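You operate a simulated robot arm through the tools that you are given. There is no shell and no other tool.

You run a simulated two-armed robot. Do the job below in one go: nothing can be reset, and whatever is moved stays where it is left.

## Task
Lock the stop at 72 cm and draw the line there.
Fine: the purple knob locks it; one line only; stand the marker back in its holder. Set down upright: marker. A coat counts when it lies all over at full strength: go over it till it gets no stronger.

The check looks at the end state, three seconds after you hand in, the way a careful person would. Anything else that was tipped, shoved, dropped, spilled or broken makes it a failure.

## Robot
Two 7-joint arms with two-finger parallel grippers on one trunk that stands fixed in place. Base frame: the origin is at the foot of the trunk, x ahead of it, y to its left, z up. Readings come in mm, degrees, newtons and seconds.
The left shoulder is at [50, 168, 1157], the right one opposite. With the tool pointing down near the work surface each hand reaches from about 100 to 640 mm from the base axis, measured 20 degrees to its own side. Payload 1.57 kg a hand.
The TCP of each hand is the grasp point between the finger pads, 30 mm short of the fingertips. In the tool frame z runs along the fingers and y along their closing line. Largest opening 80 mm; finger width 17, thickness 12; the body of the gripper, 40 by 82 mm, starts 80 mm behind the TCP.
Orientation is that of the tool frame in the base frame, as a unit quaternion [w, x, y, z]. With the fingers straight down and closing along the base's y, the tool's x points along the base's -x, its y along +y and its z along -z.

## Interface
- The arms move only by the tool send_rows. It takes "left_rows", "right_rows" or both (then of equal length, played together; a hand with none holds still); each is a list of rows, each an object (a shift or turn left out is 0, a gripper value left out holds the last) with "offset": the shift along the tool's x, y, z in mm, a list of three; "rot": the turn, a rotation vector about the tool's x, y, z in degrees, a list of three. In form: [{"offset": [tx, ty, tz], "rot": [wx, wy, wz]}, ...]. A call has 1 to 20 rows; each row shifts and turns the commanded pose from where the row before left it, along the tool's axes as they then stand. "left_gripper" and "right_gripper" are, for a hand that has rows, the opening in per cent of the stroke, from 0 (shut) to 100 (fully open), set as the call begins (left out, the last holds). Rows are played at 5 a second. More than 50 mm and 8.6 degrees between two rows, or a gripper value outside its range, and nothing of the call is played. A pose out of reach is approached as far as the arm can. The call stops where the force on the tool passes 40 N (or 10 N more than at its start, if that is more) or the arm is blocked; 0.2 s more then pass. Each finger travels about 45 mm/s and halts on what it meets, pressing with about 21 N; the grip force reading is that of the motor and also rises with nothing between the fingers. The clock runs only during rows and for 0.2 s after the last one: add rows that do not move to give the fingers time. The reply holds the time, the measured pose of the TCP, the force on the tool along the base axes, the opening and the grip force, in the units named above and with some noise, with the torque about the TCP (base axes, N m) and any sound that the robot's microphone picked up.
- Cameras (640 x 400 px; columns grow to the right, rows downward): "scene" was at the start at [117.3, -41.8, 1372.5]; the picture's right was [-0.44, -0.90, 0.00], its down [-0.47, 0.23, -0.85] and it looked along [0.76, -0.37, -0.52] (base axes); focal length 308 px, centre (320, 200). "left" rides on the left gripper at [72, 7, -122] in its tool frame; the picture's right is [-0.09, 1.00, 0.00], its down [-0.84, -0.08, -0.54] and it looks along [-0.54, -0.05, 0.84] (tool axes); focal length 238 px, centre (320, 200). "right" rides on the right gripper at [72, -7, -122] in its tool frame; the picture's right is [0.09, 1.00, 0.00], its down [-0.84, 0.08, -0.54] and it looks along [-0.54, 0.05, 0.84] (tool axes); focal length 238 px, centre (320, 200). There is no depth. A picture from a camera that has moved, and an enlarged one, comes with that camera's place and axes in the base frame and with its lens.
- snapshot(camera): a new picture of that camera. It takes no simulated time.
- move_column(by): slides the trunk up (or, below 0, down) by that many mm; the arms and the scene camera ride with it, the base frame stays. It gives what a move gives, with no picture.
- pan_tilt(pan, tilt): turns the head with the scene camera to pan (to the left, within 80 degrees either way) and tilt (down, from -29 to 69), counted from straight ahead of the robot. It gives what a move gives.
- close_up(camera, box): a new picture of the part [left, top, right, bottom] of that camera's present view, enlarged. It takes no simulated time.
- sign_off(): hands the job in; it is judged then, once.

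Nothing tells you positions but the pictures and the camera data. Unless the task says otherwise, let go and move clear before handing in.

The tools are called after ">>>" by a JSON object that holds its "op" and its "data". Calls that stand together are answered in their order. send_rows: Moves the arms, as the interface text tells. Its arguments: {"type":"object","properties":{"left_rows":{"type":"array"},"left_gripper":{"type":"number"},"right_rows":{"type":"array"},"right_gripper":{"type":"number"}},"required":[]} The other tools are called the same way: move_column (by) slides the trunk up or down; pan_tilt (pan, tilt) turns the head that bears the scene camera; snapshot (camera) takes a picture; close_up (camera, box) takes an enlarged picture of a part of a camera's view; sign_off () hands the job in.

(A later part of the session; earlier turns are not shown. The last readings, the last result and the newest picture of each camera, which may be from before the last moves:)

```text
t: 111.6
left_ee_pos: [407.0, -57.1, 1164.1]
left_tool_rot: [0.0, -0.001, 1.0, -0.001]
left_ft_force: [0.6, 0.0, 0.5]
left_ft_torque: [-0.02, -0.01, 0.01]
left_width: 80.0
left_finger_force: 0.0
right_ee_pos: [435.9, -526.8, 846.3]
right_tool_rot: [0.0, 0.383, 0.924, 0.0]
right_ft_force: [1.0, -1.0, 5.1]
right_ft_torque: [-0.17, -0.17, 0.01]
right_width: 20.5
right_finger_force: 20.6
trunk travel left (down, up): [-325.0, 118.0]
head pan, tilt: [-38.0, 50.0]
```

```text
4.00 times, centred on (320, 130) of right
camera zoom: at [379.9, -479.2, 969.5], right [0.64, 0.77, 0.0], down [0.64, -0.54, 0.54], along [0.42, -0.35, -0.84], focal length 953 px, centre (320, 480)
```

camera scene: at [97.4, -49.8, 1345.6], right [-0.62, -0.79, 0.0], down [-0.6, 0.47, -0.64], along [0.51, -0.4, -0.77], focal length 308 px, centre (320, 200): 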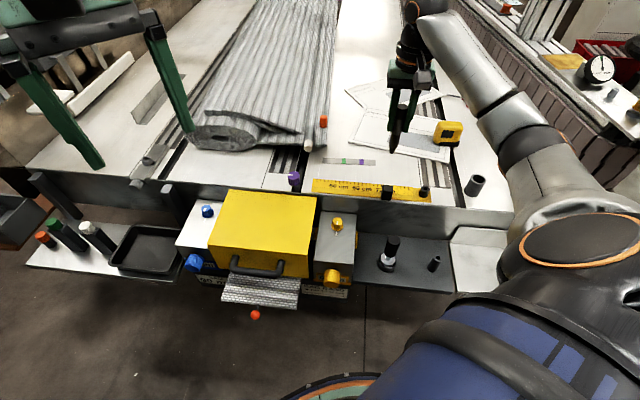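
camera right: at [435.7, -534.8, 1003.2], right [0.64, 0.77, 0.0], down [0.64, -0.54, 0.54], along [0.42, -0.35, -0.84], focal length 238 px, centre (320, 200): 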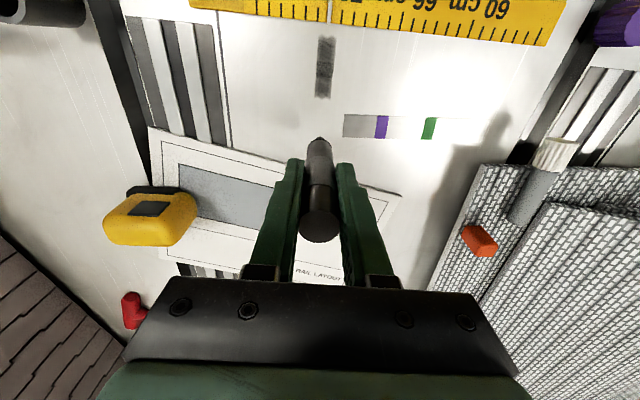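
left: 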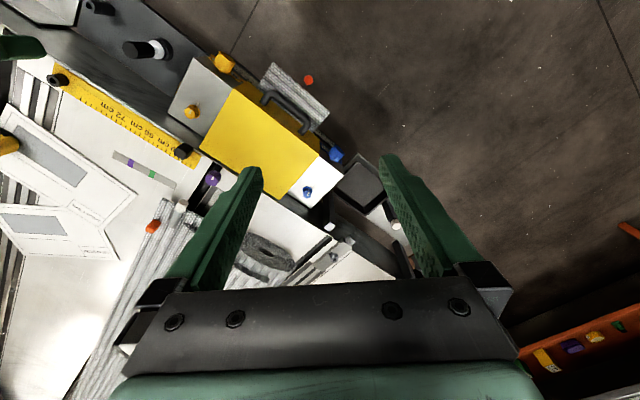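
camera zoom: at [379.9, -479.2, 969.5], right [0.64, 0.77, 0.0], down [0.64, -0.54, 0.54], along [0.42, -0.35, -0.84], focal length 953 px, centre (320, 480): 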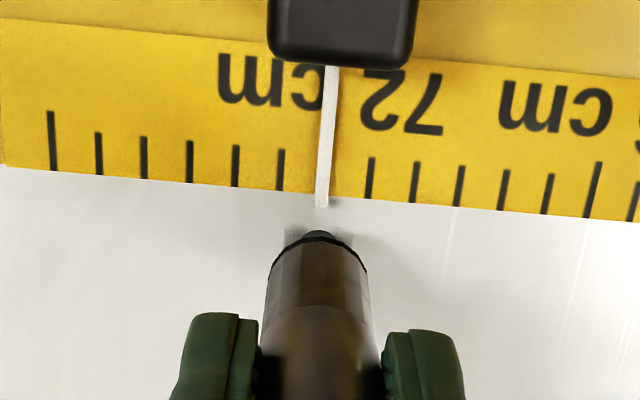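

Force is a good 5 N at the inner end. I do one outward pass with steady contact over the whole line.

>>> {"op": "send_rows", "data": {"right_rows": [{"offset": [0, 0, 0.4]}, {"offset": [-2.5, 0, 0]}, {"offset": [-2.5, 0, 0]}, {"offset": [-2.5, 0, 0]}, {"offset": [-2.5, 0, 0]}, {"offset": [-2.5, 0, 0]}, {"offset": [-2.5, 0, 0]}, {"offset": [-2.5, 0, 0]}, {"offset": [-2.5, 0, 0]}, {"offset": [-2.5, 0, 0]}, {"offset": [-2.5, 0, 0]}]}}

>>> {"op": "send_rows", "data": {"right_rows": [{"offset": [-2.5, 0, 0.2]}, {"offset": [-2.5, 0, 0]}, {"offset": [-2.5, 0, 0]}, {"offset": [-2.5, 0, 0]}, {"offset": [-2.5, 0, 0]}, {"offset": [-2.5, 0, 0]}, {"offset": [-2.5, 0, 0]}, {"offset": [-2.5, 0, 0]}, {"offset": [-2.5, 0, 0]}, {"offset": [-2.5, 0, 0]}]}}

>>> {"op": "close_up", "data": {"camera": "right", "box": [256, 40, 384, 160]}}

>>> {"op": "close_up", "data": {"camera": "scene", "box": [345, 145, 425, 200]}}

```text
t: 114.0
left_ee_pos: [406.9, -57.0, 1165.8]
left_tool_rot: [-0.001, -0.001, 1.0, 0.0]
left_ft_force: [-0.9, -0.1, 0.5]
left_ft_torque: [-0.01, 0.01, -0.01]
left_width: 79.7
left_finger_force: 0.1
right_ee_pos: [453.1, -545.1, 846.9]
right_tool_rot: [0.0, 0.384, 0.923, 0.0]
right_ft_force: [-0.2, 1.0, 0.6]
right_ft_torque: [0.0, 0.02, 0.01]
right_width: 20.6
right_finger_force: 20.6
trunk travel left (down, up): [-325.0, 118.0]
head pan, tilt: [-38.0, 50.0]
```

```text
t: 116.2
left_ee_pos: [407.3, -57.6, 1164.6]
left_tool_rot: [0.001, -0.001, 1.0, 0.0]
left_ft_force: [-0.1, 0.5, -0.3]
left_ft_torque: [0.02, 0.03, 0.01]
left_width: 80.3
left_finger_force: 0.0
right_ee_pos: [470.1, -563.8, 845.5]
right_tool_rot: [0.001, 0.384, 0.923, 0.0]
right_ft_force: [-2.2, 2.5, 5.2]
right_ft_torque: [0.16, 0.1, 0.01]
right_width: 20.3
right_finger_force: 21.0
trunk travel left (down, up): [-325.0, 118.0]
head pan, tilt: [-38.0, 50.0]
```

```text
3.33 times, centred on (320, 100) of right
camera zoom: at [415.2, -515.4, 969.3], right [0.64, 0.77, 0.0], down [0.64, -0.54, 0.54], along [0.42, -0.35, -0.84], focal length 794 px, centre (320, 533)
```

zoom: 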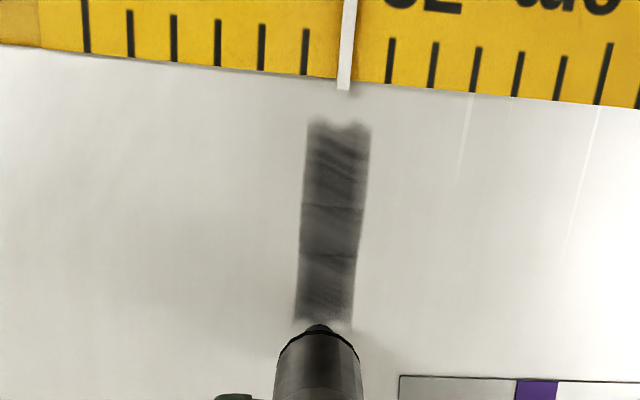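

```text
7.27 times, centred on (385, 172) of scene
camera zoom: at [96.9, -49.2, 1345.6], right [-0.62, -0.79, 0.0], down [-0.6, 0.47, -0.64], along [0.51, -0.4, -0.77], focal length 2241 px, centre (-153, 400)
```

zoom: 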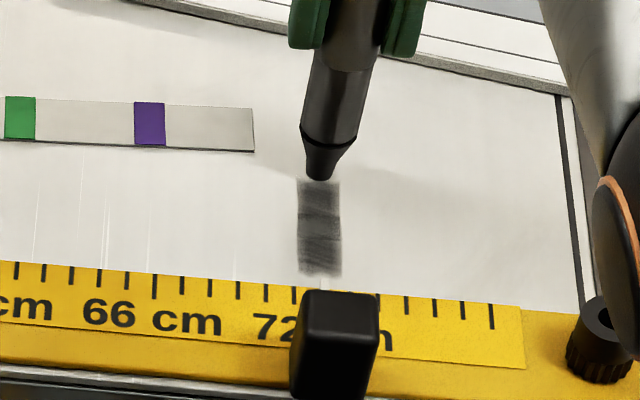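

It looks unchanged within what I can see. To be sure about "no stronger", I do another inward/outward pair and then compare identical close-ups.

>>> {"op": "send_rows", "data": {"right_rows": [{"offset": [0, 0, -0.2]}, {"offset": [2.5, 0, 0]}, {"offset": [2.5, 0, 0]}, {"offset": [2.5, 0, 0]}, {"offset": [2.5, 0, 0]}, {"offset": [2.5, 0, 0]}, {"offset": [2.5, 0, 0]}, {"offset": [2.5, 0, 0]}, {"offset": [2.5, 0, 0]}, {"offset": [2.5, 0, 0]}, {"offset": [2.5, 0, 0]}, {"offset": [2.5, 0, 0]}, {"offset": [2.5, 0, 0]}, {"offset": [2.5, 0, 0]}, {"offset": [2.5, 0, 0]}, {"offset": [2.5, 0, 0]}, {"offset": [2.5, 0, 0]}, {"offset": [2.5, 0, 0]}, {"offset": [2.5, 0, 0]}, {"offset": [2.5, 0, 0]}]}}

>>> {"op": "send_rows", "data": {"right_rows": [{"offset": [2, 0, 0.3]}, {"offset": [1, 0, 0]}, {"offset": [-2, 0, 0]}, {"offset": [-2.5, 0, 0]}, {"offset": [-2.5, 0, 0]}, {"offset": [-2.5, 0, 0]}, {"offset": [-2.5, 0, 0]}, {"offset": [-2.5, 0, 0]}, {"offset": [-2.5, 0, 0]}, {"offset": [-2.5, 0, 0]}, {"offset": [-2.5, 0, 0]}]}}

```text
t: 120.4
left_ee_pos: [406.5, -58.1, 1165.7]
left_tool_rot: [0.0, 0.0, 1.0, -0.001]
left_ft_force: [-0.4, 0.0, 0.8]
left_ft_torque: [0.0, 0.0, 0.01]
left_width: 80.0
left_finger_force: 0.1
right_ee_pos: [437.7, -528.9, 846.3]
right_tool_rot: [0.0, 0.385, 0.923, 0.0]
right_ft_force: [1.6, -1.2, 6.0]
right_ft_torque: [-0.18, -0.15, 0.02]
right_width: 20.8
right_finger_force: 21.3
trunk travel left (down, up): [-325.0, 118.0]
head pan, tilt: [-38.0, 50.0]
```

```text
t: 122.8
left_ee_pos: [406.5, -58.4, 1165.8]
left_tool_rot: [0.0, 0.0, 1.0, -0.001]
left_ft_force: [-0.3, 0.1, 0.9]
left_ft_torque: [-0.01, 0.01, 0.03]
left_width: 80.0
left_finger_force: 0.1
right_ee_pos: [449.6, -543.3, 847.1]
right_tool_rot: [0.001, 0.385, 0.923, 0.0]
right_ft_force: [-0.2, 0.6, 5.3]
right_ft_torque: [0.1, 0.08, 0.02]
right_width: 20.2
right_finger_force: 20.9
trunk travel left (down, up): [-325.0, 118.0]
head pan, tilt: [-38.0, 50.0]
```

>>> {"op": "send_rows", "data": {"right_rows": [{"offset": [-2.5, 0, 0.2]}, {"offset": [-2.5, 0, 0]}, {"offset": [-2.5, 0, 0]}, {"offset": [-2.5, 0, 0]}, {"offset": [-2.5, 0, 0]}, {"offset": [-2.5, 0, 0]}, {"offset": [-2.5, 0, 0]}, {"offset": [-2.5, 0, 0]}, {"offset": [-2.5, 0, 0]}, {"offset": [-2.5, 0, 0]}, {"offset": [-2.5, 0, 0]}, {"offset": [-2, 0, 0]}]}}

>>> {"op": "send_rows", "data": {"right_rows": [{"offset": [0, 0, -8]}, {"offset": [-15, 0, -15]}, {"offset": [-15, 0, -10]}, {"offset": [0, 0, 0]}]}}

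>>> {"op": "close_up", "data": {"camera": "scene", "box": [365, 160, 405, 190]}}

>>> {"op": "close_up", "data": {"camera": "right", "box": [288, 20, 352, 120]}}

```text
t: 125.4
left_ee_pos: [407.1, -58.3, 1164.6]
left_tool_rot: [-0.001, 0.0, 1.0, 0.0]
left_ft_force: [0.0, -0.1, 0.2]
left_ft_torque: [-0.02, -0.01, 0.04]
left_width: 79.9
left_finger_force: 0.0
right_ee_pos: [472.5, -563.1, 845.5]
right_tool_rot: [0.001, 0.384, 0.923, 0.0]
right_ft_force: [-0.8, 0.2, 1.0]
right_ft_torque: [0.06, 0.01, 0.02]
right_width: 20.2
right_finger_force: 21.3
trunk travel left (down, up): [-325.0, 118.0]
head pan, tilt: [-38.0, 50.0]
```

```text
t: 126.4
left_ee_pos: [406.6, -58.9, 1164.5]
left_tool_rot: [0.0, -0.002, 1.0, -0.001]
left_ft_force: [0.0, 0.6, 0.0]
left_ft_torque: [0.01, -0.03, 0.01]
left_width: 80.2
left_finger_force: 0.0
right_ee_pos: [492.6, -585.4, 879.9]
right_tool_rot: [0.001, 0.384, 0.923, 0.0]
right_ft_force: [0.2, 0.1, -0.2]
right_ft_torque: [0.05, -0.02, -0.03]
right_width: 20.6
right_finger_force: 21.5
trunk travel left (down, up): [-325.0, 118.0]
head pan, tilt: [-38.0, 50.0]
```

```text
13.33 times, centred on (385, 175) of scene
camera zoom: at [97.4, -49.9, 1345.5], right [-0.62, -0.79, 0.0], down [-0.6, 0.47, -0.64], along [0.51, -0.4, -0.77], focal length 4108 px, centre (-547, 533)
```

zoom: 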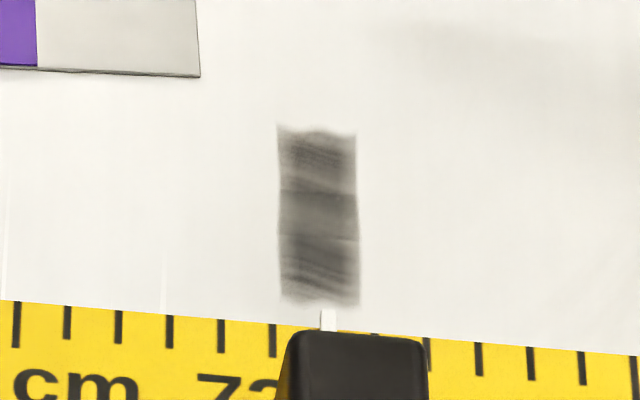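

```text
4.00 times, centred on (320, 70) of right
camera zoom: at [437.6, -537.1, 1002.0], right [0.64, 0.77, 0.0], down [0.64, -0.54, 0.54], along [0.42, -0.35, -0.84], focal length 953 px, centre (320, 720)
```

zoom: 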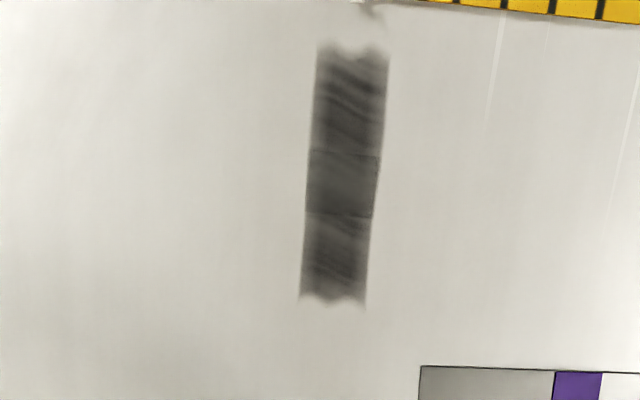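

Three identical close-ups show no further change, so the line is at full strength. Now I take the marker back towards its cup, first checking how it sits in the grip.

>>> {"op": "send_rows", "data": {"right_rows": [{"offset": [10, 0, -30]}, {"offset": [10, 0, -40]}, {"offset": [10, -20, -30]}, {"offset": [10, -40, 0]}, {"offset": [10, -45, 0]}, {"offset": [10, -45, 0]}, {"offset": [10, -45, 0]}, {"offset": [10, 0, 0]}, {"offset": [0, 0, 0]}]}}

>>> {"op": "snapshot", "data": {"camera": "right"}}

>>> {"op": "snapshot", "data": {"camera": "scene"}}

>>> {"op": "close_up", "data": {"camera": "right", "box": [270, 110, 370, 250]}}

```text
t: 128.4
left_ee_pos: [407.4, -58.5, 1164.3]
left_tool_rot: [-0.001, 0.0, 1.0, 0.0]
left_ft_force: [-0.5, -0.2, -0.3]
left_ft_torque: [-0.03, -0.03, 0.0]
left_width: 79.9
left_finger_force: 0.0
right_ee_pos: [296.6, -665.2, 980.2]
right_tool_rot: [0.0, 0.383, 0.924, 0.0]
right_ft_force: [-0.4, -0.7, -1.2]
right_ft_torque: [0.01, 0.01, 0.0]
right_width: 20.6
right_finger_force: 20.9
trunk travel left (down, up): [-325.0, 118.0]
head pan, tilt: [-38.0, 50.0]
```

```text
taken
camera right: at [241.3, -617.6, 1101.7], right [0.64, 0.77, 0.0], down [0.64, -0.54, 0.54], along [0.42, -0.35, -0.84], focal length 238 px, centre (320, 200)
```

right: 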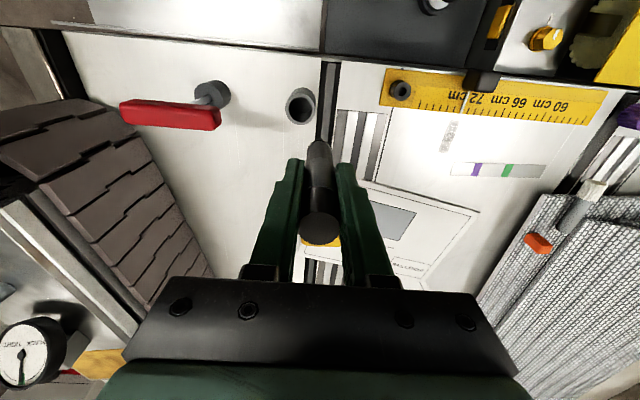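

```text
taken
camera scene: at [97.4, -49.9, 1345.5], right [-0.62, -0.79, 0.0], down [-0.6, 0.47, -0.64], along [0.51, -0.4, -0.77], focal length 308 px, centre (320, 200)
```

scene: 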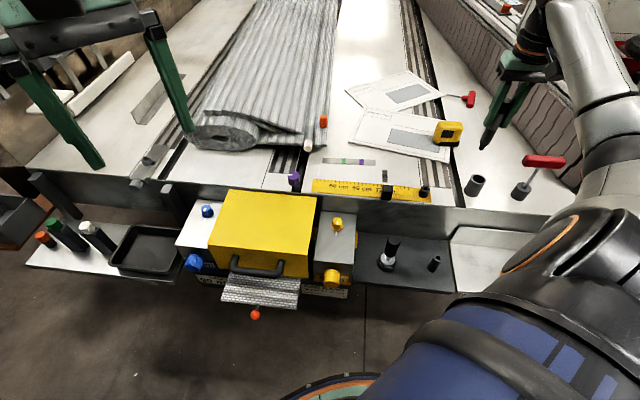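

```text
2.86 times, centred on (320, 180) of right
camera zoom: at [241.3, -617.6, 1101.7], right [0.64, 0.77, 0.0], down [0.64, -0.54, 0.54], along [0.42, -0.35, -0.84], focal length 681 px, centre (320, 257)
```

zoom: 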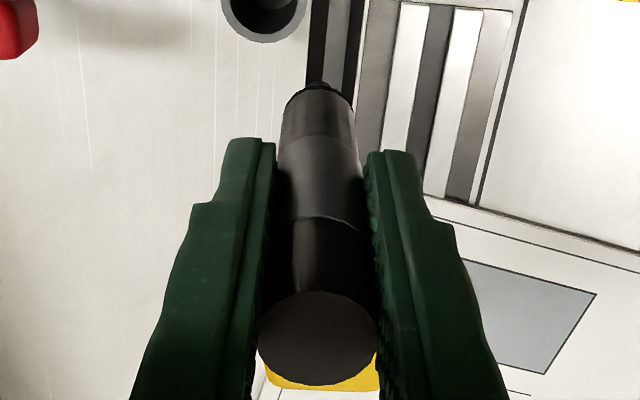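

>>> {"op": "close_up", "data": {"camera": "right", "box": [415, 80, 495, 160]}}

>>> {"op": "close_up", "data": {"camera": "scene", "box": [365, 160, 405, 190]}}

```text
5.00 times, centred on (455, 120) of right
camera zoom: at [241.3, -617.6, 1101.7], right [0.64, 0.77, 0.0], down [0.64, -0.54, 0.54], along [0.42, -0.35, -0.84], focal length 1192 px, centre (-355, 600)
```

zoom: 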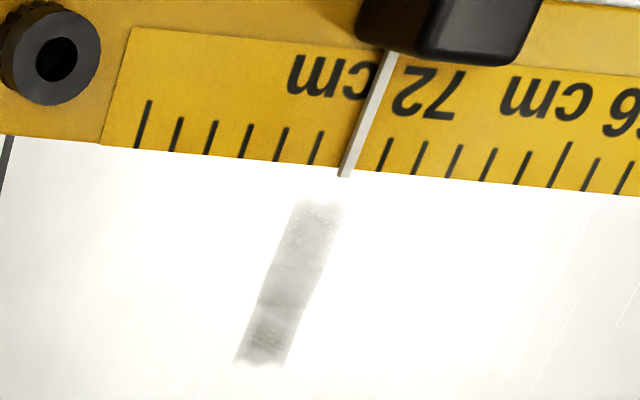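

```text
13.33 times, centred on (385, 175) of scene
camera zoom: at [97.4, -49.9, 1345.5], right [-0.62, -0.79, 0.0], down [-0.6, 0.47, -0.64], along [0.51, -0.4, -0.77], focal length 4108 px, centre (-547, 533)
```

zoom: 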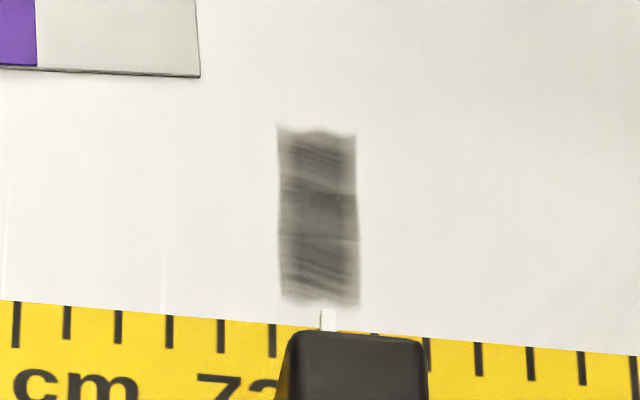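

In this glancing light the three sections of the line differ slightly, so I want a definite test of saturation. I return to the inner section and scrub there several times to see whether it still darkens.

>>> {"op": "send_rows", "data": {"right_rows": [{"offset": [0, 45, 0]}, {"offset": [0, 45, 0]}, {"offset": [0, 45, 0]}, {"offset": [0, 45, 0]}, {"offset": [0, 15, 0]}, {"offset": [0, 0, 40]}, {"offset": [0, 0, 40]}, {"offset": [0, 0, 30]}, {"offset": [0, 0, 10]}, {"offset": [0, 0, 0]}]}}

>>> {"op": "close_up", "data": {"camera": "right", "box": [256, 60, 384, 180]}}

```text
t: 130.6
left_ee_pos: [407.0, -58.7, 1164.3]
left_tool_rot: [0.0, -0.001, 1.0, 0.0]
left_ft_force: [-1.0, 0.0, 0.4]
left_ft_torque: [0.0, 0.04, 0.03]
left_width: 80.0
left_finger_force: 0.0
right_ee_pos: [437.0, -529.3, 858.6]
right_tool_rot: [0.0, 0.384, 0.923, 0.0]
right_ft_force: [0.5, 0.0, -0.1]
right_ft_torque: [-0.02, -0.02, 0.01]
right_width: 20.5
right_finger_force: 21.2
trunk travel left (down, up): [-325.0, 118.0]
head pan, tilt: [-38.0, 50.0]
```

```text
3.33 times, centred on (320, 120) of right
camera zoom: at [381.7, -480.1, 980.9], right [0.64, 0.77, 0.0], down [0.64, -0.54, 0.54], along [0.42, -0.35, -0.84], focal length 794 px, centre (320, 467)
```

zoom: 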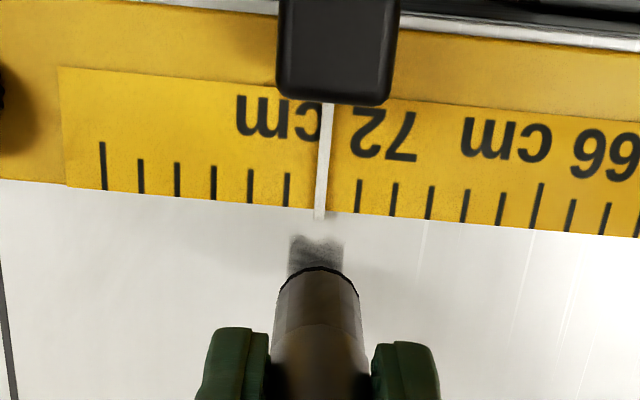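

>>> {"op": "send_rows", "data": {"right_rows": [{"offset": [0, 0, 6]}, {"offset": [0, 0, 4]}, {"offset": [0, 0, 1.5]}, {"offset": [0, 0, 0.8]}, {"offset": [0, 0, 0]}]}}

```text
t: 131.8
left_ee_pos: [408.0, -58.8, 1165.8]
left_tool_rot: [0.0, -0.001, 1.0, 0.0]
left_ft_force: [-0.7, -1.1, 0.2]
left_ft_torque: [0.01, 0.02, -0.01]
left_width: 79.8
left_finger_force: 0.0
right_ee_pos: [436.3, -528.0, 845.8]
right_tool_rot: [0.0, 0.384, 0.923, 0.0]
right_ft_force: [-0.4, -0.2, 0.5]
right_ft_torque: [0.0, 0.0, 0.01]
right_width: 20.5
right_finger_force: 20.6
trunk travel left (down, up): [-325.0, 118.0]
head pan, tilt: [-38.0, 50.0]
```

>>> {"op": "send_rows", "data": {"right_rows": [{"offset": [0, 0, 0.7]}, {"offset": [0, 0, 0.7]}, {"offset": [0, 0, 0]}]}}

```text
t: 132.6
left_ee_pos: [406.9, -58.9, 1166.0]
left_tool_rot: [0.002, -0.001, 1.0, -0.001]
left_ft_force: [0.1, -0.1, 0.8]
left_ft_torque: [-0.03, 0.03, 0.01]
left_width: 79.8
left_finger_force: 0.0
right_ee_pos: [435.9, -527.4, 846.0]
right_tool_rot: [0.002, 0.384, 0.923, 0.001]
right_ft_force: [0.7, -1.1, 8.3]
right_ft_torque: [-0.15, -0.14, 0.0]
right_width: 20.6
right_finger_force: 21.0
trunk travel left (down, up): [-325.0, 118.0]
head pan, tilt: [-38.0, 50.0]
```

Contact is 8 N. I scrub the inner third back and forth several times.

>>> {"op": "send_rows", "data": {"right_rows": [{"offset": [-3, 0, 0]}, {"offset": [-3, 0, 0]}, {"offset": [-3, 0, 0]}, {"offset": [-3, 0, 0]}, {"offset": [3, 0, -0.1]}, {"offset": [3, 0, 0]}, {"offset": [3, 0, 0]}, {"offset": [3, 0, 0]}, {"offset": [-3, 0, 0.1]}, {"offset": [-3, 0, 0]}, {"offset": [-3, 0, 0]}, {"offset": [-3, 0, 0]}, {"offset": [3, 0, -0.1]}, {"offset": [3, 0, 0]}, {"offset": [3, 0, 0]}, {"offset": [3, 0, 0]}]}}

>>> {"op": "send_rows", "data": {"right_rows": [{"offset": [-3, 0, 0.2]}, {"offset": [-3, 0, 0]}, {"offset": [-3, 0, 0]}, {"offset": [-3, 0, 0]}, {"offset": [3, 0, 0]}, {"offset": [3, 0, 0]}, {"offset": [3, 0, 0]}, {"offset": [3, 0, 0]}, {"offset": [-3, 0, 0.1]}, {"offset": [-3, 0, 0]}, {"offset": [-3, 0, 0]}, {"offset": [-3, 0, 0]}, {"offset": [3, 0, 0]}, {"offset": [3, 0, 0]}, {"offset": [3, 0, 0]}, {"offset": [3, 0, 0]}]}}

>>> {"op": "send_rows", "data": {"right_rows": [{"offset": [0, 0, -8]}, {"offset": [-20, 0, -10]}, {"offset": [-30, 0, -5]}, {"offset": [-30, 0, -10]}, {"offset": [0, 0, 0]}]}}

>>> {"op": "close_up", "data": {"camera": "scene", "box": [365, 160, 405, 190]}}

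>>> {"op": "close_up", "data": {"camera": "right", "box": [288, 20, 352, 120]}}

```text
t: 136.0
left_ee_pos: [407.1, -58.1, 1164.7]
left_tool_rot: [0.0, -0.001, 1.0, -0.001]
left_ft_force: [0.0, -0.2, 0.2]
left_ft_torque: [0.0, 0.02, 0.04]
left_width: 80.0
left_finger_force: 0.1
right_ee_pos: [436.1, -528.2, 845.1]
right_tool_rot: [0.001, 0.385, 0.923, -0.001]
right_ft_force: [2.1, -1.3, 6.6]
right_ft_torque: [-0.21, -0.24, -0.01]
right_width: 20.6
right_finger_force: 20.6
trunk travel left (down, up): [-325.0, 118.0]
head pan, tilt: [-38.0, 50.0]
```

```text
t: 139.4
left_ee_pos: [406.5, -58.2, 1165.1]
left_tool_rot: [0.0, 0.0, 1.0, -0.001]
left_ft_force: [0.3, 0.4, -0.5]
left_ft_torque: [0.07, -0.01, 0.0]
left_width: 80.1
left_finger_force: 0.1
right_ee_pos: [436.2, -527.8, 845.3]
right_tool_rot: [0.001, 0.384, 0.923, 0.0]
right_ft_force: [0.7, -1.5, 6.8]
right_ft_torque: [-0.18, -0.22, -0.01]
right_width: 20.6
right_finger_force: 21.2
trunk travel left (down, up): [-325.0, 118.0]
head pan, tilt: [-38.0, 50.0]
```

```text
t: 140.6
left_ee_pos: [406.5, -59.1, 1165.2]
left_tool_rot: [0.0, -0.001, 1.0, 0.0]
left_ft_force: [-0.4, -0.7, -0.3]
left_ft_torque: [0.0, 0.01, 0.0]
left_width: 80.2
left_finger_force: 0.0
right_ee_pos: [492.8, -583.6, 879.2]
right_tool_rot: [0.001, 0.383, 0.924, 0.0]
right_ft_force: [0.6, 0.3, -0.1]
right_ft_torque: [-0.01, 0.01, 0.01]
right_width: 20.3
right_finger_force: 20.9
trunk travel left (down, up): [-325.0, 118.0]
head pan, tilt: [-38.0, 50.0]
```

```text
13.33 times, centred on (385, 175) of scene
camera zoom: at [97.4, -50.0, 1345.5], right [-0.62, -0.79, 0.0], down [-0.6, 0.47, -0.64], along [0.51, -0.4, -0.77], focal length 4108 px, centre (-547, 533)
```

zoom: 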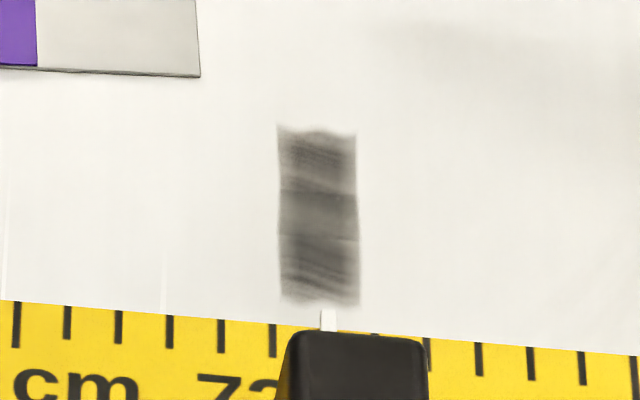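

```text
4.00 times, centred on (320, 70) of right
camera zoom: at [437.6, -535.8, 1001.0], right [0.64, 0.77, 0.0], down [0.65, -0.54, 0.54], along [0.42, -0.35, -0.84], focal length 953 px, centre (320, 720)
```

zoom: 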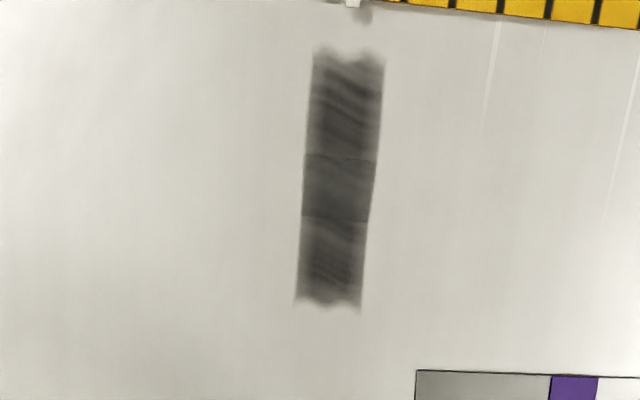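

Eight further scrubs changed nothing, so the line is at full strength. I carry the marker back over its cup, high and clear of everything.

>>> {"op": "send_rows", "data": {"right_rows": [{"offset": [0, 0, -40]}, {"offset": [0, 0, -40]}, {"offset": [0, 0, -20]}, {"offset": [15, -36, 0]}, {"offset": [15, -37, 0]}, {"offset": [15, -37, 0]}, {"offset": [15, -37, 0]}, {"offset": [15, -37, 0]}, {"offset": [14.5, -37.5, 0]}, {"offset": [0, 0, 0]}]}}

>>> {"op": "snapshot", "data": {"camera": "right"}}

>>> {"op": "close_up", "data": {"camera": "right", "box": [270, 70, 370, 180]}}

>>> {"op": "close_up", "data": {"camera": "scene", "box": [440, 60, 560, 210]}}

```text
t: 142.8
left_ee_pos: [405.9, -57.9, 1165.2]
left_tool_rot: [0.0, -0.001, 1.0, 0.0]
left_ft_force: [0.6, 0.4, -0.3]
left_ft_torque: [-0.02, -0.01, 0.02]
left_width: 80.1
left_finger_force: 0.1
right_ee_pos: [271.2, -677.0, 978.1]
right_tool_rot: [0.0, 0.384, 0.923, -0.001]
right_ft_force: [0.4, 0.3, -0.5]
right_ft_torque: [-0.01, -0.01, 0.03]
right_width: 20.4
right_finger_force: 21.4
trunk travel left (down, up): [-325.0, 118.0]
head pan, tilt: [-38.0, 50.0]
```

```text
taken
camera right: at [216.9, -629.6, 1101.0], right [0.64, 0.77, 0.0], down [0.64, -0.54, 0.54], along [0.42, -0.35, -0.84], focal length 238 px, centre (320, 200)
```

right: 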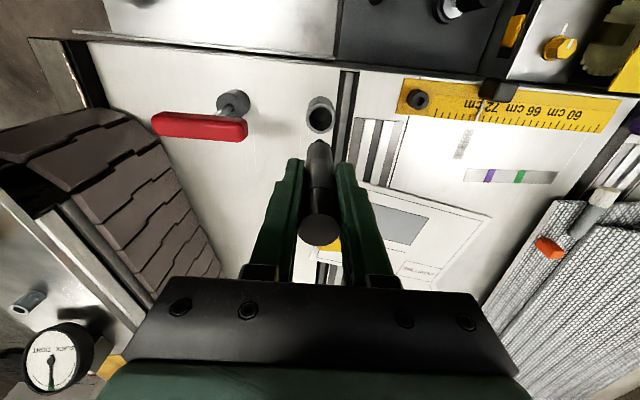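

```text
3.64 times, centred on (320, 125) of right
camera zoom: at [216.9, -629.6, 1101.0], right [0.64, 0.77, 0.0], down [0.64, -0.54, 0.54], along [0.42, -0.35, -0.84], focal length 867 px, centre (320, 473)
```

zoom: 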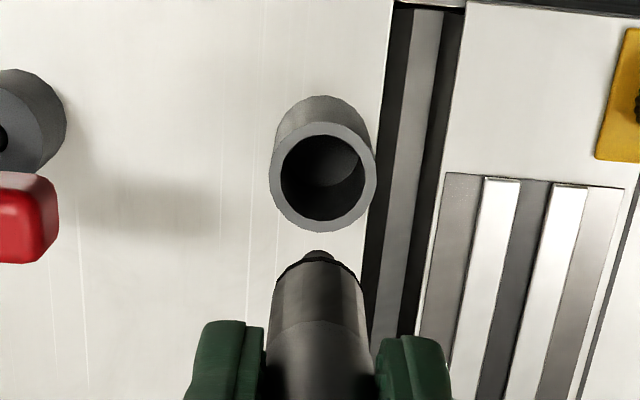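

```text
2.67 times, centred on (500, 135) of scene
camera zoom: at [97.4, -49.9, 1345.5], right [-0.62, -0.79, 0.0], down [-0.6, 0.47, -0.64], along [0.51, -0.4, -0.77], focal length 822 px, centre (-160, 373)
```

zoom: 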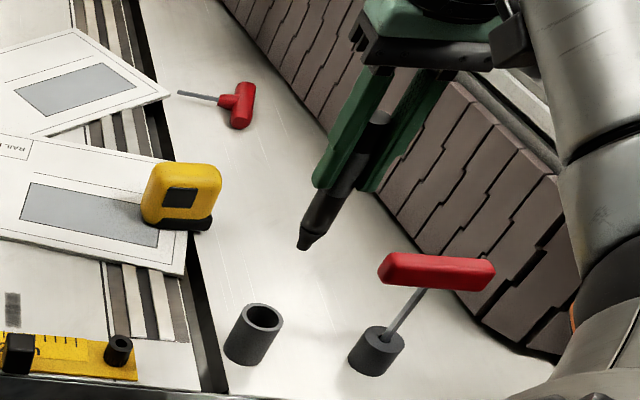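

The cup and nib are nearly aligned; I correct by about 2 mm and lower until the nib is just above the rim, then look again.

>>> {"op": "send_rows", "data": {"right_rows": [{"offset": [-0.9, 1.8, 25]}, {"offset": [0, 0, 25]}, {"offset": [0, 0, 20]}, {"offset": [0, 0, 8]}, {"offset": [0, 0, 0]}]}}

>>> {"op": "close_up", "data": {"camera": "right", "box": [270, 90, 370, 200]}}

>>> {"op": "close_up", "data": {"camera": "scene", "box": [440, 110, 540, 210]}}

```text
t: 144.0
left_ee_pos: [408.0, -59.0, 1165.2]
left_tool_rot: [0.001, 0.0, 1.0, -0.001]
left_ft_force: [-0.2, -0.1, -0.4]
left_ft_torque: [0.02, -0.02, -0.02]
left_width: 80.0
left_finger_force: 0.0
right_ee_pos: [274.3, -677.3, 897.4]
right_tool_rot: [0.0, 0.384, 0.923, 0.0]
right_ft_force: [-0.3, -0.7, -1.5]
right_ft_torque: [0.02, -0.01, -0.02]
right_width: 20.3
right_finger_force: 21.5
trunk travel left (down, up): [-325.0, 118.0]
head pan, tilt: [-38.0, 50.0]
```

```text
3.64 times, centred on (320, 145) of right
camera zoom: at [218.8, -629.7, 1021.2], right [0.64, 0.77, 0.0], down [0.64, -0.54, 0.54], along [0.42, -0.35, -0.84], focal length 867 px, centre (320, 400)
```

zoom: 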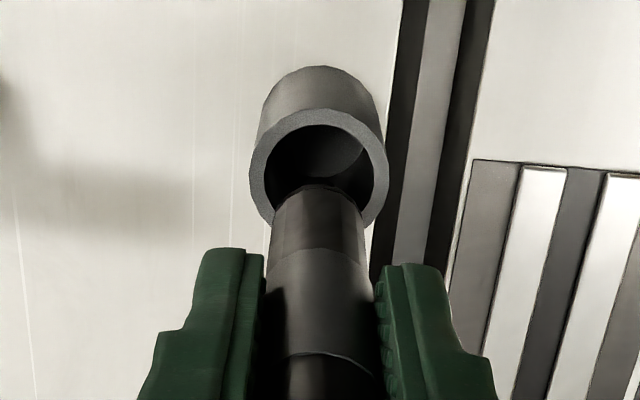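

```text
4.00 times, centred on (490, 160) of scene
camera zoom: at [97.4, -49.9, 1345.5], right [-0.62, -0.79, 0.0], down [-0.6, 0.47, -0.64], along [0.51, -0.4, -0.77], focal length 1232 px, centre (-360, 360)
```

zoom: 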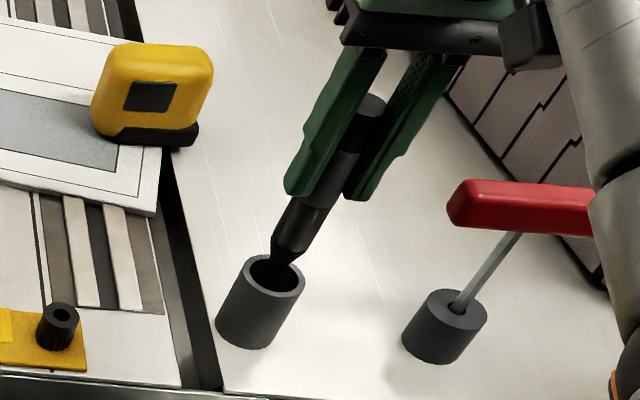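

The nib is over the middle of the opening. I lower the marker slowly into the cup.

>>> {"op": "send_rows", "data": {"right_rows": [{"offset": [0, 0, 5]}, {"offset": [0, 0, 5]}, {"offset": [0, 0, 5]}, {"offset": [0, 0, 5]}, {"offset": [0, 0, 5]}, {"offset": [0, 0, 5]}, {"offset": [0, 0, 0]}]}}

>>> {"op": "close_up", "data": {"camera": "scene", "box": [440, 110, 540, 210]}}

>>> {"op": "close_up", "data": {"camera": "right", "box": [270, 110, 370, 220]}}

```text
t: 145.6
left_ee_pos: [407.7, -58.3, 1164.4]
left_tool_rot: [0.0, -0.001, 1.0, 0.0]
left_ft_force: [-0.1, 1.6, 0.1]
left_ft_torque: [0.01, 0.02, 0.01]
left_width: 79.8
left_finger_force: 0.1
right_ee_pos: [274.3, -676.2, 869.3]
right_tool_rot: [0.0, 0.384, 0.924, 0.001]
right_ft_force: [0.0, 0.1, -0.5]
right_ft_torque: [0.03, -0.04, 0.02]
right_width: 20.2
right_finger_force: 21.0
trunk travel left (down, up): [-325.0, 118.0]
head pan, tilt: [-38.0, 50.0]
```

```text
4.00 times, centred on (490, 160) of scene
camera zoom: at [97.4, -49.9, 1345.5], right [-0.62, -0.79, 0.0], down [-0.6, 0.47, -0.64], along [0.51, -0.4, -0.77], focal length 1232 px, centre (-360, 360)
```

zoom: 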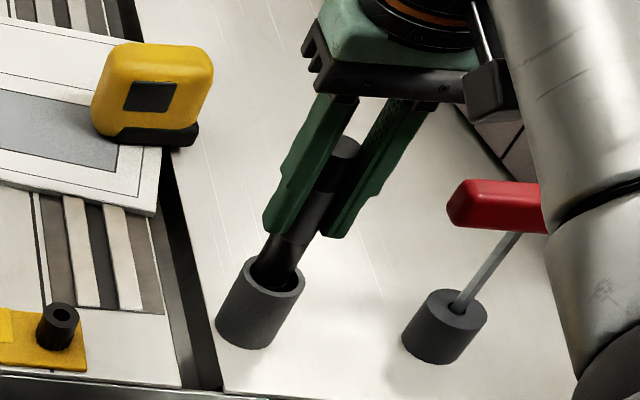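

```text
3.64 times, centred on (320, 165) of right
camera zoom: at [219.4, -629.0, 992.2], right [0.64, 0.77, 0.0], down [0.64, -0.54, 0.54], along [0.42, -0.35, -0.84], focal length 867 px, centre (320, 327)
```

zoom: 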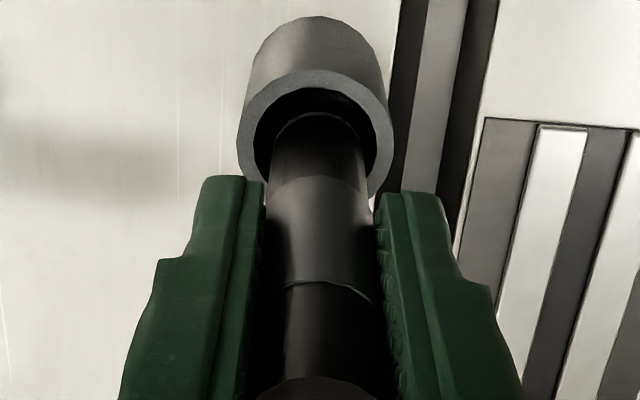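

>>> {"op": "send_rows", "data": {"right_rows": [{"offset": [0, 0, 5]}, {"offset": [0, 0, 5]}, {"offset": [0, 0, 5]}, {"offset": [0, 0, 5]}, {"offset": [0, 0, 3]}, {"offset": [0, 0, 0]}]}}

>>> {"op": "close_up", "data": {"camera": "scene", "box": [450, 130, 530, 210]}}

>>> {"op": "close_up", "data": {"camera": "right", "box": [270, 110, 370, 220]}}

```text
t: 147.0
left_ee_pos: [406.7, -56.1, 1165.4]
left_tool_rot: [0.0, -0.001, 1.0, -0.002]
left_ft_force: [-0.4, -0.1, -0.2]
left_ft_torque: [-0.01, -0.01, -0.03]
left_width: 80.0
left_finger_force: 0.0
right_ee_pos: [274.2, -676.7, 849.9]
right_tool_rot: [0.003, 0.384, 0.924, -0.001]
right_ft_force: [-2.0, 2.7, 15.9]
right_ft_torque: [0.15, 0.02, 0.07]
right_width: 20.4
right_finger_force: 20.6
trunk travel left (down, up): [-325.0, 118.0]
head pan, tilt: [-38.0, 50.0]
```

```text
5.00 times, centred on (490, 170) of scene
camera zoom: at [96.5, -47.7, 1346.0], right [-0.62, -0.79, 0.0], down [-0.6, 0.47, -0.64], along [0.51, -0.4, -0.76], focal length 1540 px, centre (-530, 350)
```

zoom: 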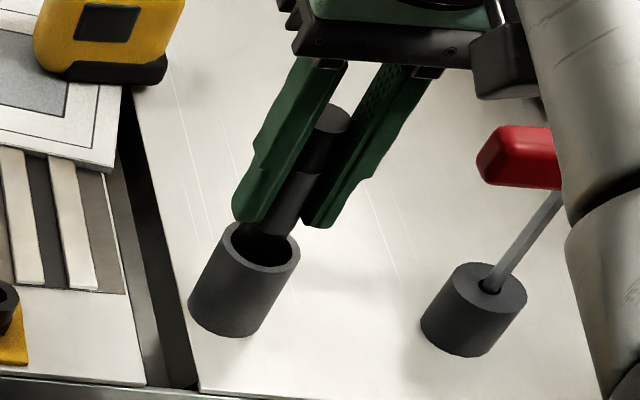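

```text
3.64 times, centred on (320, 165) of right
camera zoom: at [218.8, -628.3, 972.4], right [0.64, 0.77, 0.0], down [0.64, -0.54, 0.55], along [0.42, -0.35, -0.84], focal length 867 px, centre (320, 327)
```

zoom: 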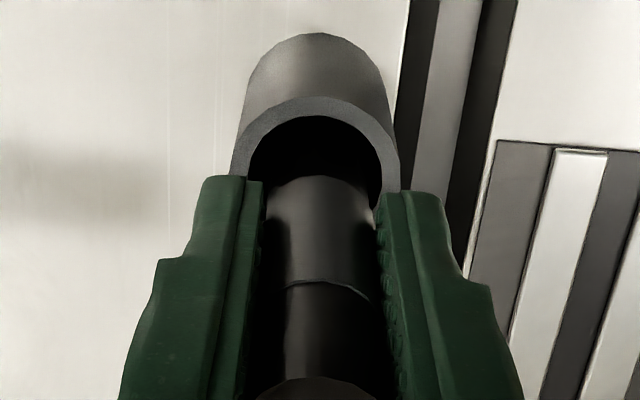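

The upward force of 16 N came a few mm early, and the marker looks about 2 mm off-centre in the bore. I lift a little, re-centre and lower again gently.

>>> {"op": "send_rows", "data": {"right_rows": [{"offset": [0, 0, -5]}, {"offset": [0, 0, -3]}, {"offset": [0, 0, 0]}]}}

>>> {"op": "close_up", "data": {"camera": "right", "box": [270, 110, 370, 250]}}

>>> {"op": "close_up", "data": {"camera": "scene", "box": [450, 130, 530, 210]}}

```text
t: 147.8
left_ee_pos: [408.3, -56.9, 1165.0]
left_tool_rot: [0.0, -0.001, 1.0, 0.0]
left_ft_force: [-0.8, 0.1, -0.3]
left_ft_torque: [0.0, 0.01, 0.02]
left_width: 79.8
left_finger_force: 0.0
right_ee_pos: [274.5, -676.5, 853.0]
right_tool_rot: [0.0, 0.385, 0.923, 0.0]
right_ft_force: [-0.8, -0.3, -0.2]
right_ft_torque: [0.02, 0.03, -0.01]
right_width: 20.2
right_finger_force: 21.1
trunk travel left (down, up): [-325.0, 118.0]
head pan, tilt: [-38.0, 50.0]
```

```text
2.86 times, centred on (320, 180) of right
camera zoom: at [219.0, -629.0, 976.9], right [0.64, 0.77, 0.0], down [0.64, -0.54, 0.54], along [0.42, -0.35, -0.84], focal length 681 px, centre (320, 257)
```

zoom: 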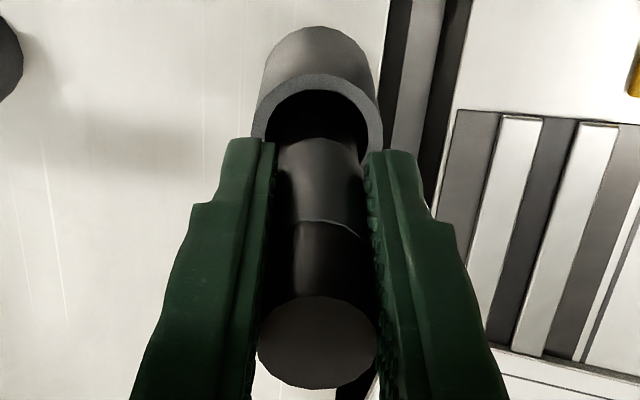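

```text
5.00 times, centred on (490, 170) of scene
camera zoom: at [97.4, -49.9, 1345.5], right [-0.62, -0.79, 0.0], down [-0.6, 0.47, -0.64], along [0.51, -0.4, -0.77], focal length 1540 px, centre (-530, 350)
```

zoom: 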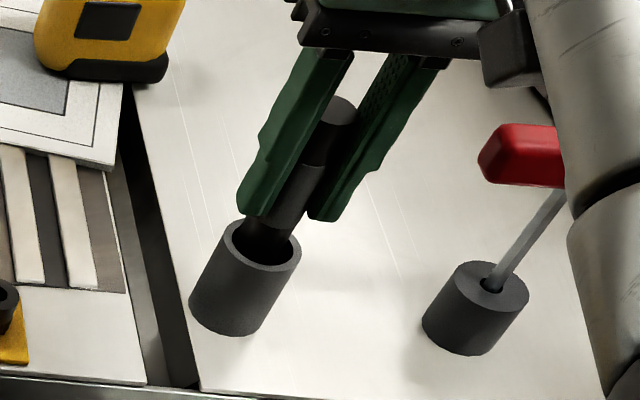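

The ring on the marker shows it sits in the grip almost exactly as when I took it, so the force was simply the cup floor. I re-centre by about 1 mm and lower again to a light touch.

>>> {"op": "send_rows", "data": {"right_rows": [{"offset": [1.0, -1.2, 0]}, {"offset": [0, 0, 2]}, {"offset": [0, 0, 2]}, {"offset": [0, 0, 0]}]}}

>>> {"op": "send_rows", "data": {"right_rows": [{"offset": [0, 0, 0.7]}, {"offset": [0, 0, 0.7]}, {"offset": [0, 0, 0]}]}}

```text
t: 148.8
left_ee_pos: [406.1, -58.9, 1165.4]
left_tool_rot: [0.0, -0.001, 1.0, 0.0]
left_ft_force: [0.1, -0.9, -0.2]
left_ft_torque: [0.0, 0.03, 0.01]
left_width: 80.2
left_finger_force: 0.1
right_ee_pos: [272.9, -677.0, 850.5]
right_tool_rot: [-0.001, 0.384, 0.923, 0.0]
right_ft_force: [0.2, -0.2, 0.0]
right_ft_torque: [0.0, 0.01, 0.03]
right_width: 20.4
right_finger_force: 21.0
trunk travel left (down, up): [-325.0, 118.0]
head pan, tilt: [-38.0, 50.0]
```

```text
t: 149.6
left_ee_pos: [406.9, -57.4, 1163.9]
left_tool_rot: [0.001, 0.0, 1.0, -0.001]
left_ft_force: [-0.1, 0.8, 0.2]
left_ft_torque: [0.02, 0.02, -0.01]
left_width: 79.9
left_finger_force: 0.0
right_ee_pos: [273.0, -677.1, 850.4]
right_tool_rot: [0.002, 0.384, 0.923, -0.001]
right_ft_force: [0.8, 0.6, 5.5]
right_ft_torque: [0.04, -0.05, 0.02]
right_width: 20.5
right_finger_force: 21.1
trunk travel left (down, up): [-325.0, 118.0]
head pan, tilt: [-38.0, 50.0]
```

Light contact of 5.5 N. Before releasing I compare the marker's height in the cup with the original picture.

>>> {"op": "close_up", "data": {"camera": "scene", "box": [450, 130, 550, 210]}}

>>> {"op": "close_up", "data": {"camera": "right", "box": [256, 110, 384, 230]}}

```text
5.00 times, centred on (500, 170) of scene
camera zoom: at [97.1, -49.2, 1345.7], right [-0.62, -0.79, 0.0], down [-0.6, 0.47, -0.64], along [0.51, -0.4, -0.77], focal length 1540 px, centre (-580, 350)
```

zoom: 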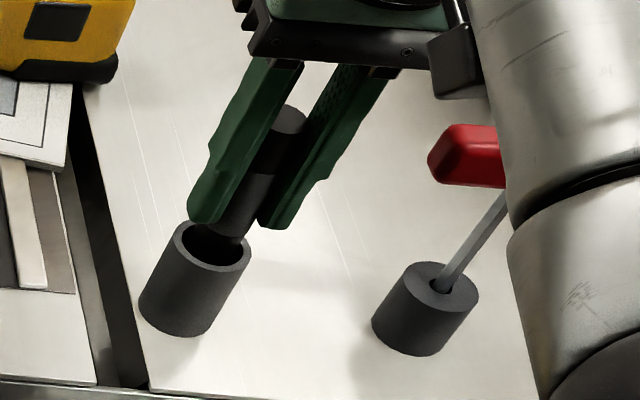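

```text
3.33 times, centred on (320, 170) of right
camera zoom: at [216.9, -629.2, 972.8], right [0.64, 0.77, 0.0], down [0.64, -0.54, 0.54], along [0.42, -0.35, -0.84], focal length 794 px, centre (320, 300)
```

zoom: 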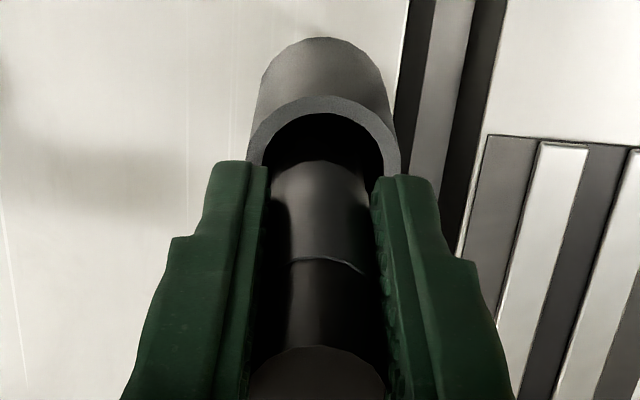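

The marker stands at its original height and place in the cup (within about 2 mm). I ease the load, open the fingers and rise straight up.

>>> {"op": "send_rows", "data": {"right_rows": [{"offset": [0, 0, -0.8]}, {"offset": [0, 0, 0]}]}}

>>> {"op": "send_rows", "data": {"right_rows": [{"offset": [0, 0, 0]}, {"offset": [0, 0, 0]}, {"offset": [0, 0, 0]}, {"offset": [0, 0, 0]}], "right_gripper": 60}}

>>> {"op": "close_up", "data": {"camera": "scene", "box": [450, 130, 550, 210]}}

>>> {"op": "close_up", "data": {"camera": "right", "box": [256, 110, 384, 230]}}

```text
t: 150.2
left_ee_pos: [407.3, -58.2, 1165.7]
left_tool_rot: [0.0, -0.001, 1.0, -0.001]
left_ft_force: [-0.4, 0.6, -0.5]
left_ft_torque: [-0.02, 0.01, -0.01]
left_width: 80.2
left_finger_force: 0.1
right_ee_pos: [272.8, -677.2, 849.9]
right_tool_rot: [0.001, 0.384, 0.923, -0.001]
right_ft_force: [0.9, 0.4, 4.2]
right_ft_torque: [-0.05, -0.08, -0.02]
right_width: 20.3
right_finger_force: 20.8
trunk travel left (down, up): [-325.0, 118.0]
head pan, tilt: [-38.0, 50.0]
```

```text
t: 151.2
left_ee_pos: [407.0, -58.2, 1166.1]
left_tool_rot: [0.0, -0.001, 1.0, 0.0]
left_ft_force: [-0.2, 0.0, 0.1]
left_ft_torque: [0.04, 0.05, 0.02]
left_width: 79.9
left_finger_force: 0.0
right_ee_pos: [273.2, -676.7, 849.1]
right_tool_rot: [0.0, 0.384, 0.923, 0.0]
right_ft_force: [-0.9, -1.3, 0.4]
right_ft_torque: [0.06, -0.01, 0.01]
right_width: 48.1
right_finger_force: 0.0
trunk travel left (down, up): [-325.0, 118.0]
head pan, tilt: [-38.0, 50.0]
```

```text
5.00 times, centred on (500, 170) of scene
camera zoom: at [97.4, -49.8, 1345.5], right [-0.62, -0.79, 0.0], down [-0.6, 0.47, -0.64], along [0.51, -0.4, -0.77], focal length 1540 px, centre (-580, 350)
```

zoom: 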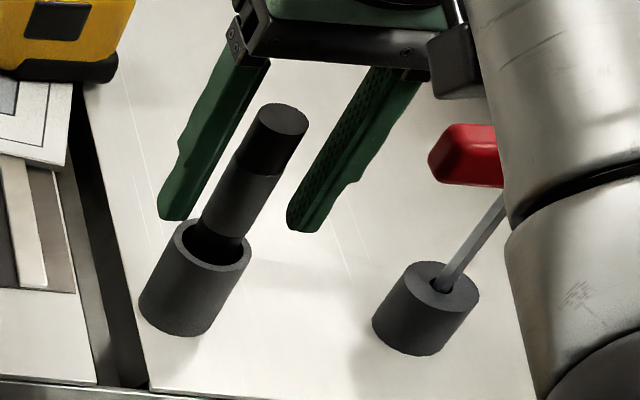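

```text
3.33 times, centred on (320, 170) of right
camera zoom: at [217.2, -629.5, 972.3], right [0.64, 0.77, 0.0], down [0.64, -0.54, 0.54], along [0.42, -0.35, -0.84], focal length 794 px, centre (320, 300)
```

zoom: 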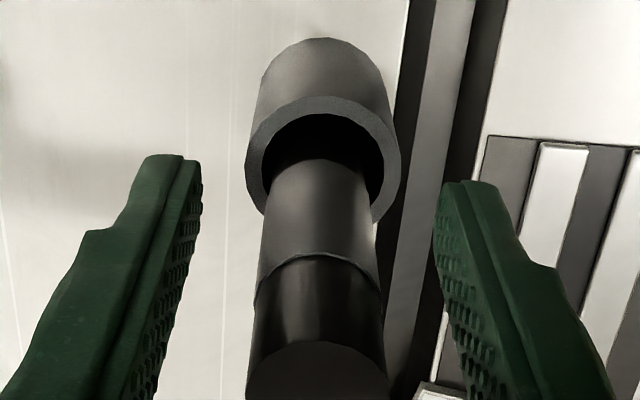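

The marker stands upright in its cup, as it was at the start. I raise the hand straight up and clear.

>>> {"op": "send_rows", "data": {"right_rows": [{"offset": [0, 0, -15]}, {"offset": [0, 0, -25]}, {"offset": [0, 0, -40]}, {"offset": [0, 0, -45]}, {"offset": [0, 0, 0]}]}}

>>> {"op": "send_rows", "data": {"right_rows": [{"offset": [30, 20, -20]}, {"offset": [35, 25, -20]}, {"offset": [35, 25, -10]}, {"offset": [35, 25, 0]}, {"offset": [0, 0, 0]}, {"offset": [0, 0, 0]}]}}

>>> {"op": "snapshot", "data": {"camera": "scene"}}

>>> {"op": "snapshot", "data": {"camera": "right"}}

>>> {"op": "close_up", "data": {"camera": "scene", "box": [340, 140, 430, 210]}}

>>> {"op": "close_up", "data": {"camera": "scene", "box": [450, 120, 580, 210]}}

```text
t: 152.4
left_ee_pos: [405.8, -57.9, 1164.3]
left_tool_rot: [0.0, -0.001, 1.0, 0.0]
left_ft_force: [-0.3, -0.6, -0.4]
left_ft_torque: [-0.03, 0.01, -0.02]
left_width: 79.9
left_finger_force: 0.0
right_ee_pos: [271.4, -676.9, 976.1]
right_tool_rot: [0.001, 0.384, 0.923, 0.0]
right_ft_force: [0.1, -0.8, 0.5]
right_ft_torque: [0.02, -0.02, 0.02]
right_width: 48.2
right_finger_force: 0.0
trunk travel left (down, up): [-325.0, 118.0]
head pan, tilt: [-38.0, 50.0]
```

```text
t: 153.8
left_ee_pos: [407.0, -58.9, 1164.4]
left_tool_rot: [0.0, -0.001, 1.0, 0.0]
left_ft_force: [0.0, 0.6, -0.5]
left_ft_torque: [0.0, 0.01, 0.01]
left_width: 79.8
left_finger_force: 0.1
right_ee_pos: [243.8, -514.9, 1026.7]
right_tool_rot: [0.001, 0.384, 0.923, -0.001]
right_ft_force: [0.7, 0.3, 1.3]
right_ft_torque: [-0.04, 0.02, -0.02]
right_width: 47.8
right_finger_force: 0.0
trunk travel left (down, up): [-325.0, 118.0]
head pan, tilt: [-38.0, 50.0]
```

```text
taken
camera scene: at [97.4, -49.8, 1345.6], right [-0.62, -0.79, 0.0], down [-0.6, 0.47, -0.64], along [0.51, -0.4, -0.77], focal length 308 px, centre (320, 200)
```

scene: 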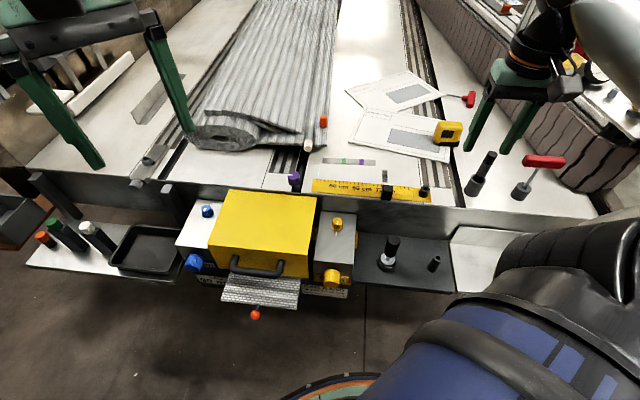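

```text
taken
camera right: at [188.6, -466.8, 1149.4], right [0.64, 0.77, 0.0], down [0.64, -0.54, 0.54], along [0.42, -0.35, -0.84], focal length 238 px, centre (320, 200)
```

right: 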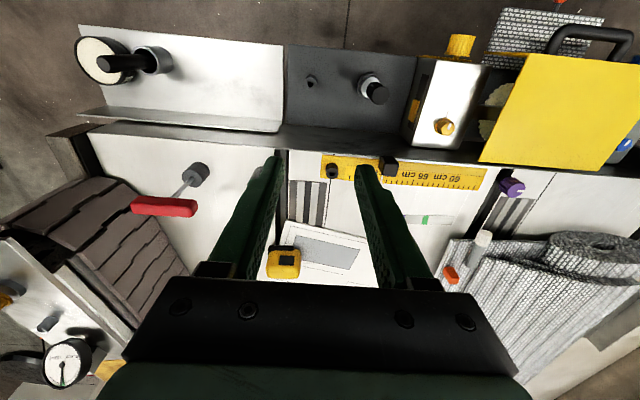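

```text
5.71 times, centred on (385, 175) of scene
camera zoom: at [97.4, -49.8, 1345.6], right [-0.62, -0.79, 0.0], down [-0.6, 0.47, -0.64], along [0.51, -0.4, -0.77], focal length 1760 px, centre (-51, 343)
```

zoom: 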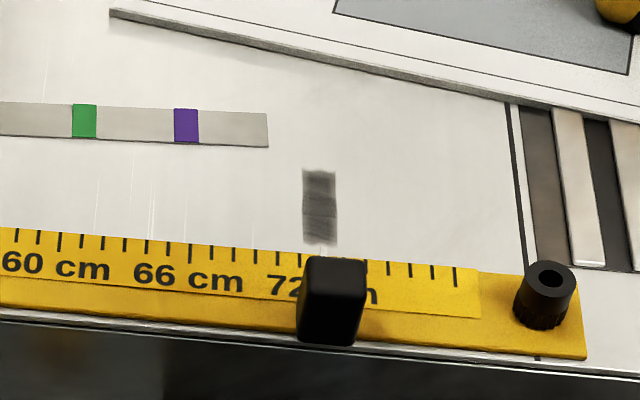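

```text
4.44 times, centred on (515, 165) of scene
camera zoom: at [97.4, -49.8, 1345.6], right [-0.62, -0.79, 0.0], down [-0.6, 0.47, -0.64], along [0.51, -0.4, -0.77], focal length 1369 px, centre (-547, 356)
```

zoom: 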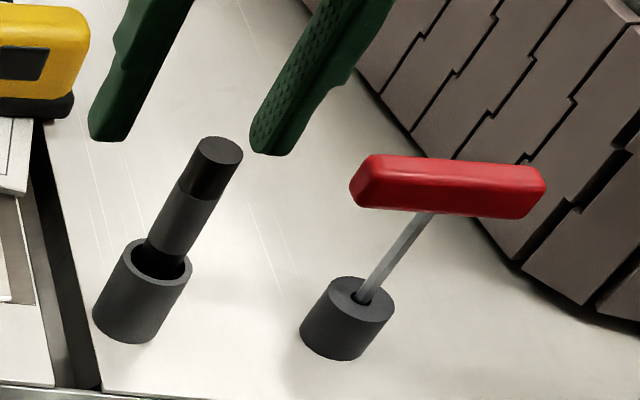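

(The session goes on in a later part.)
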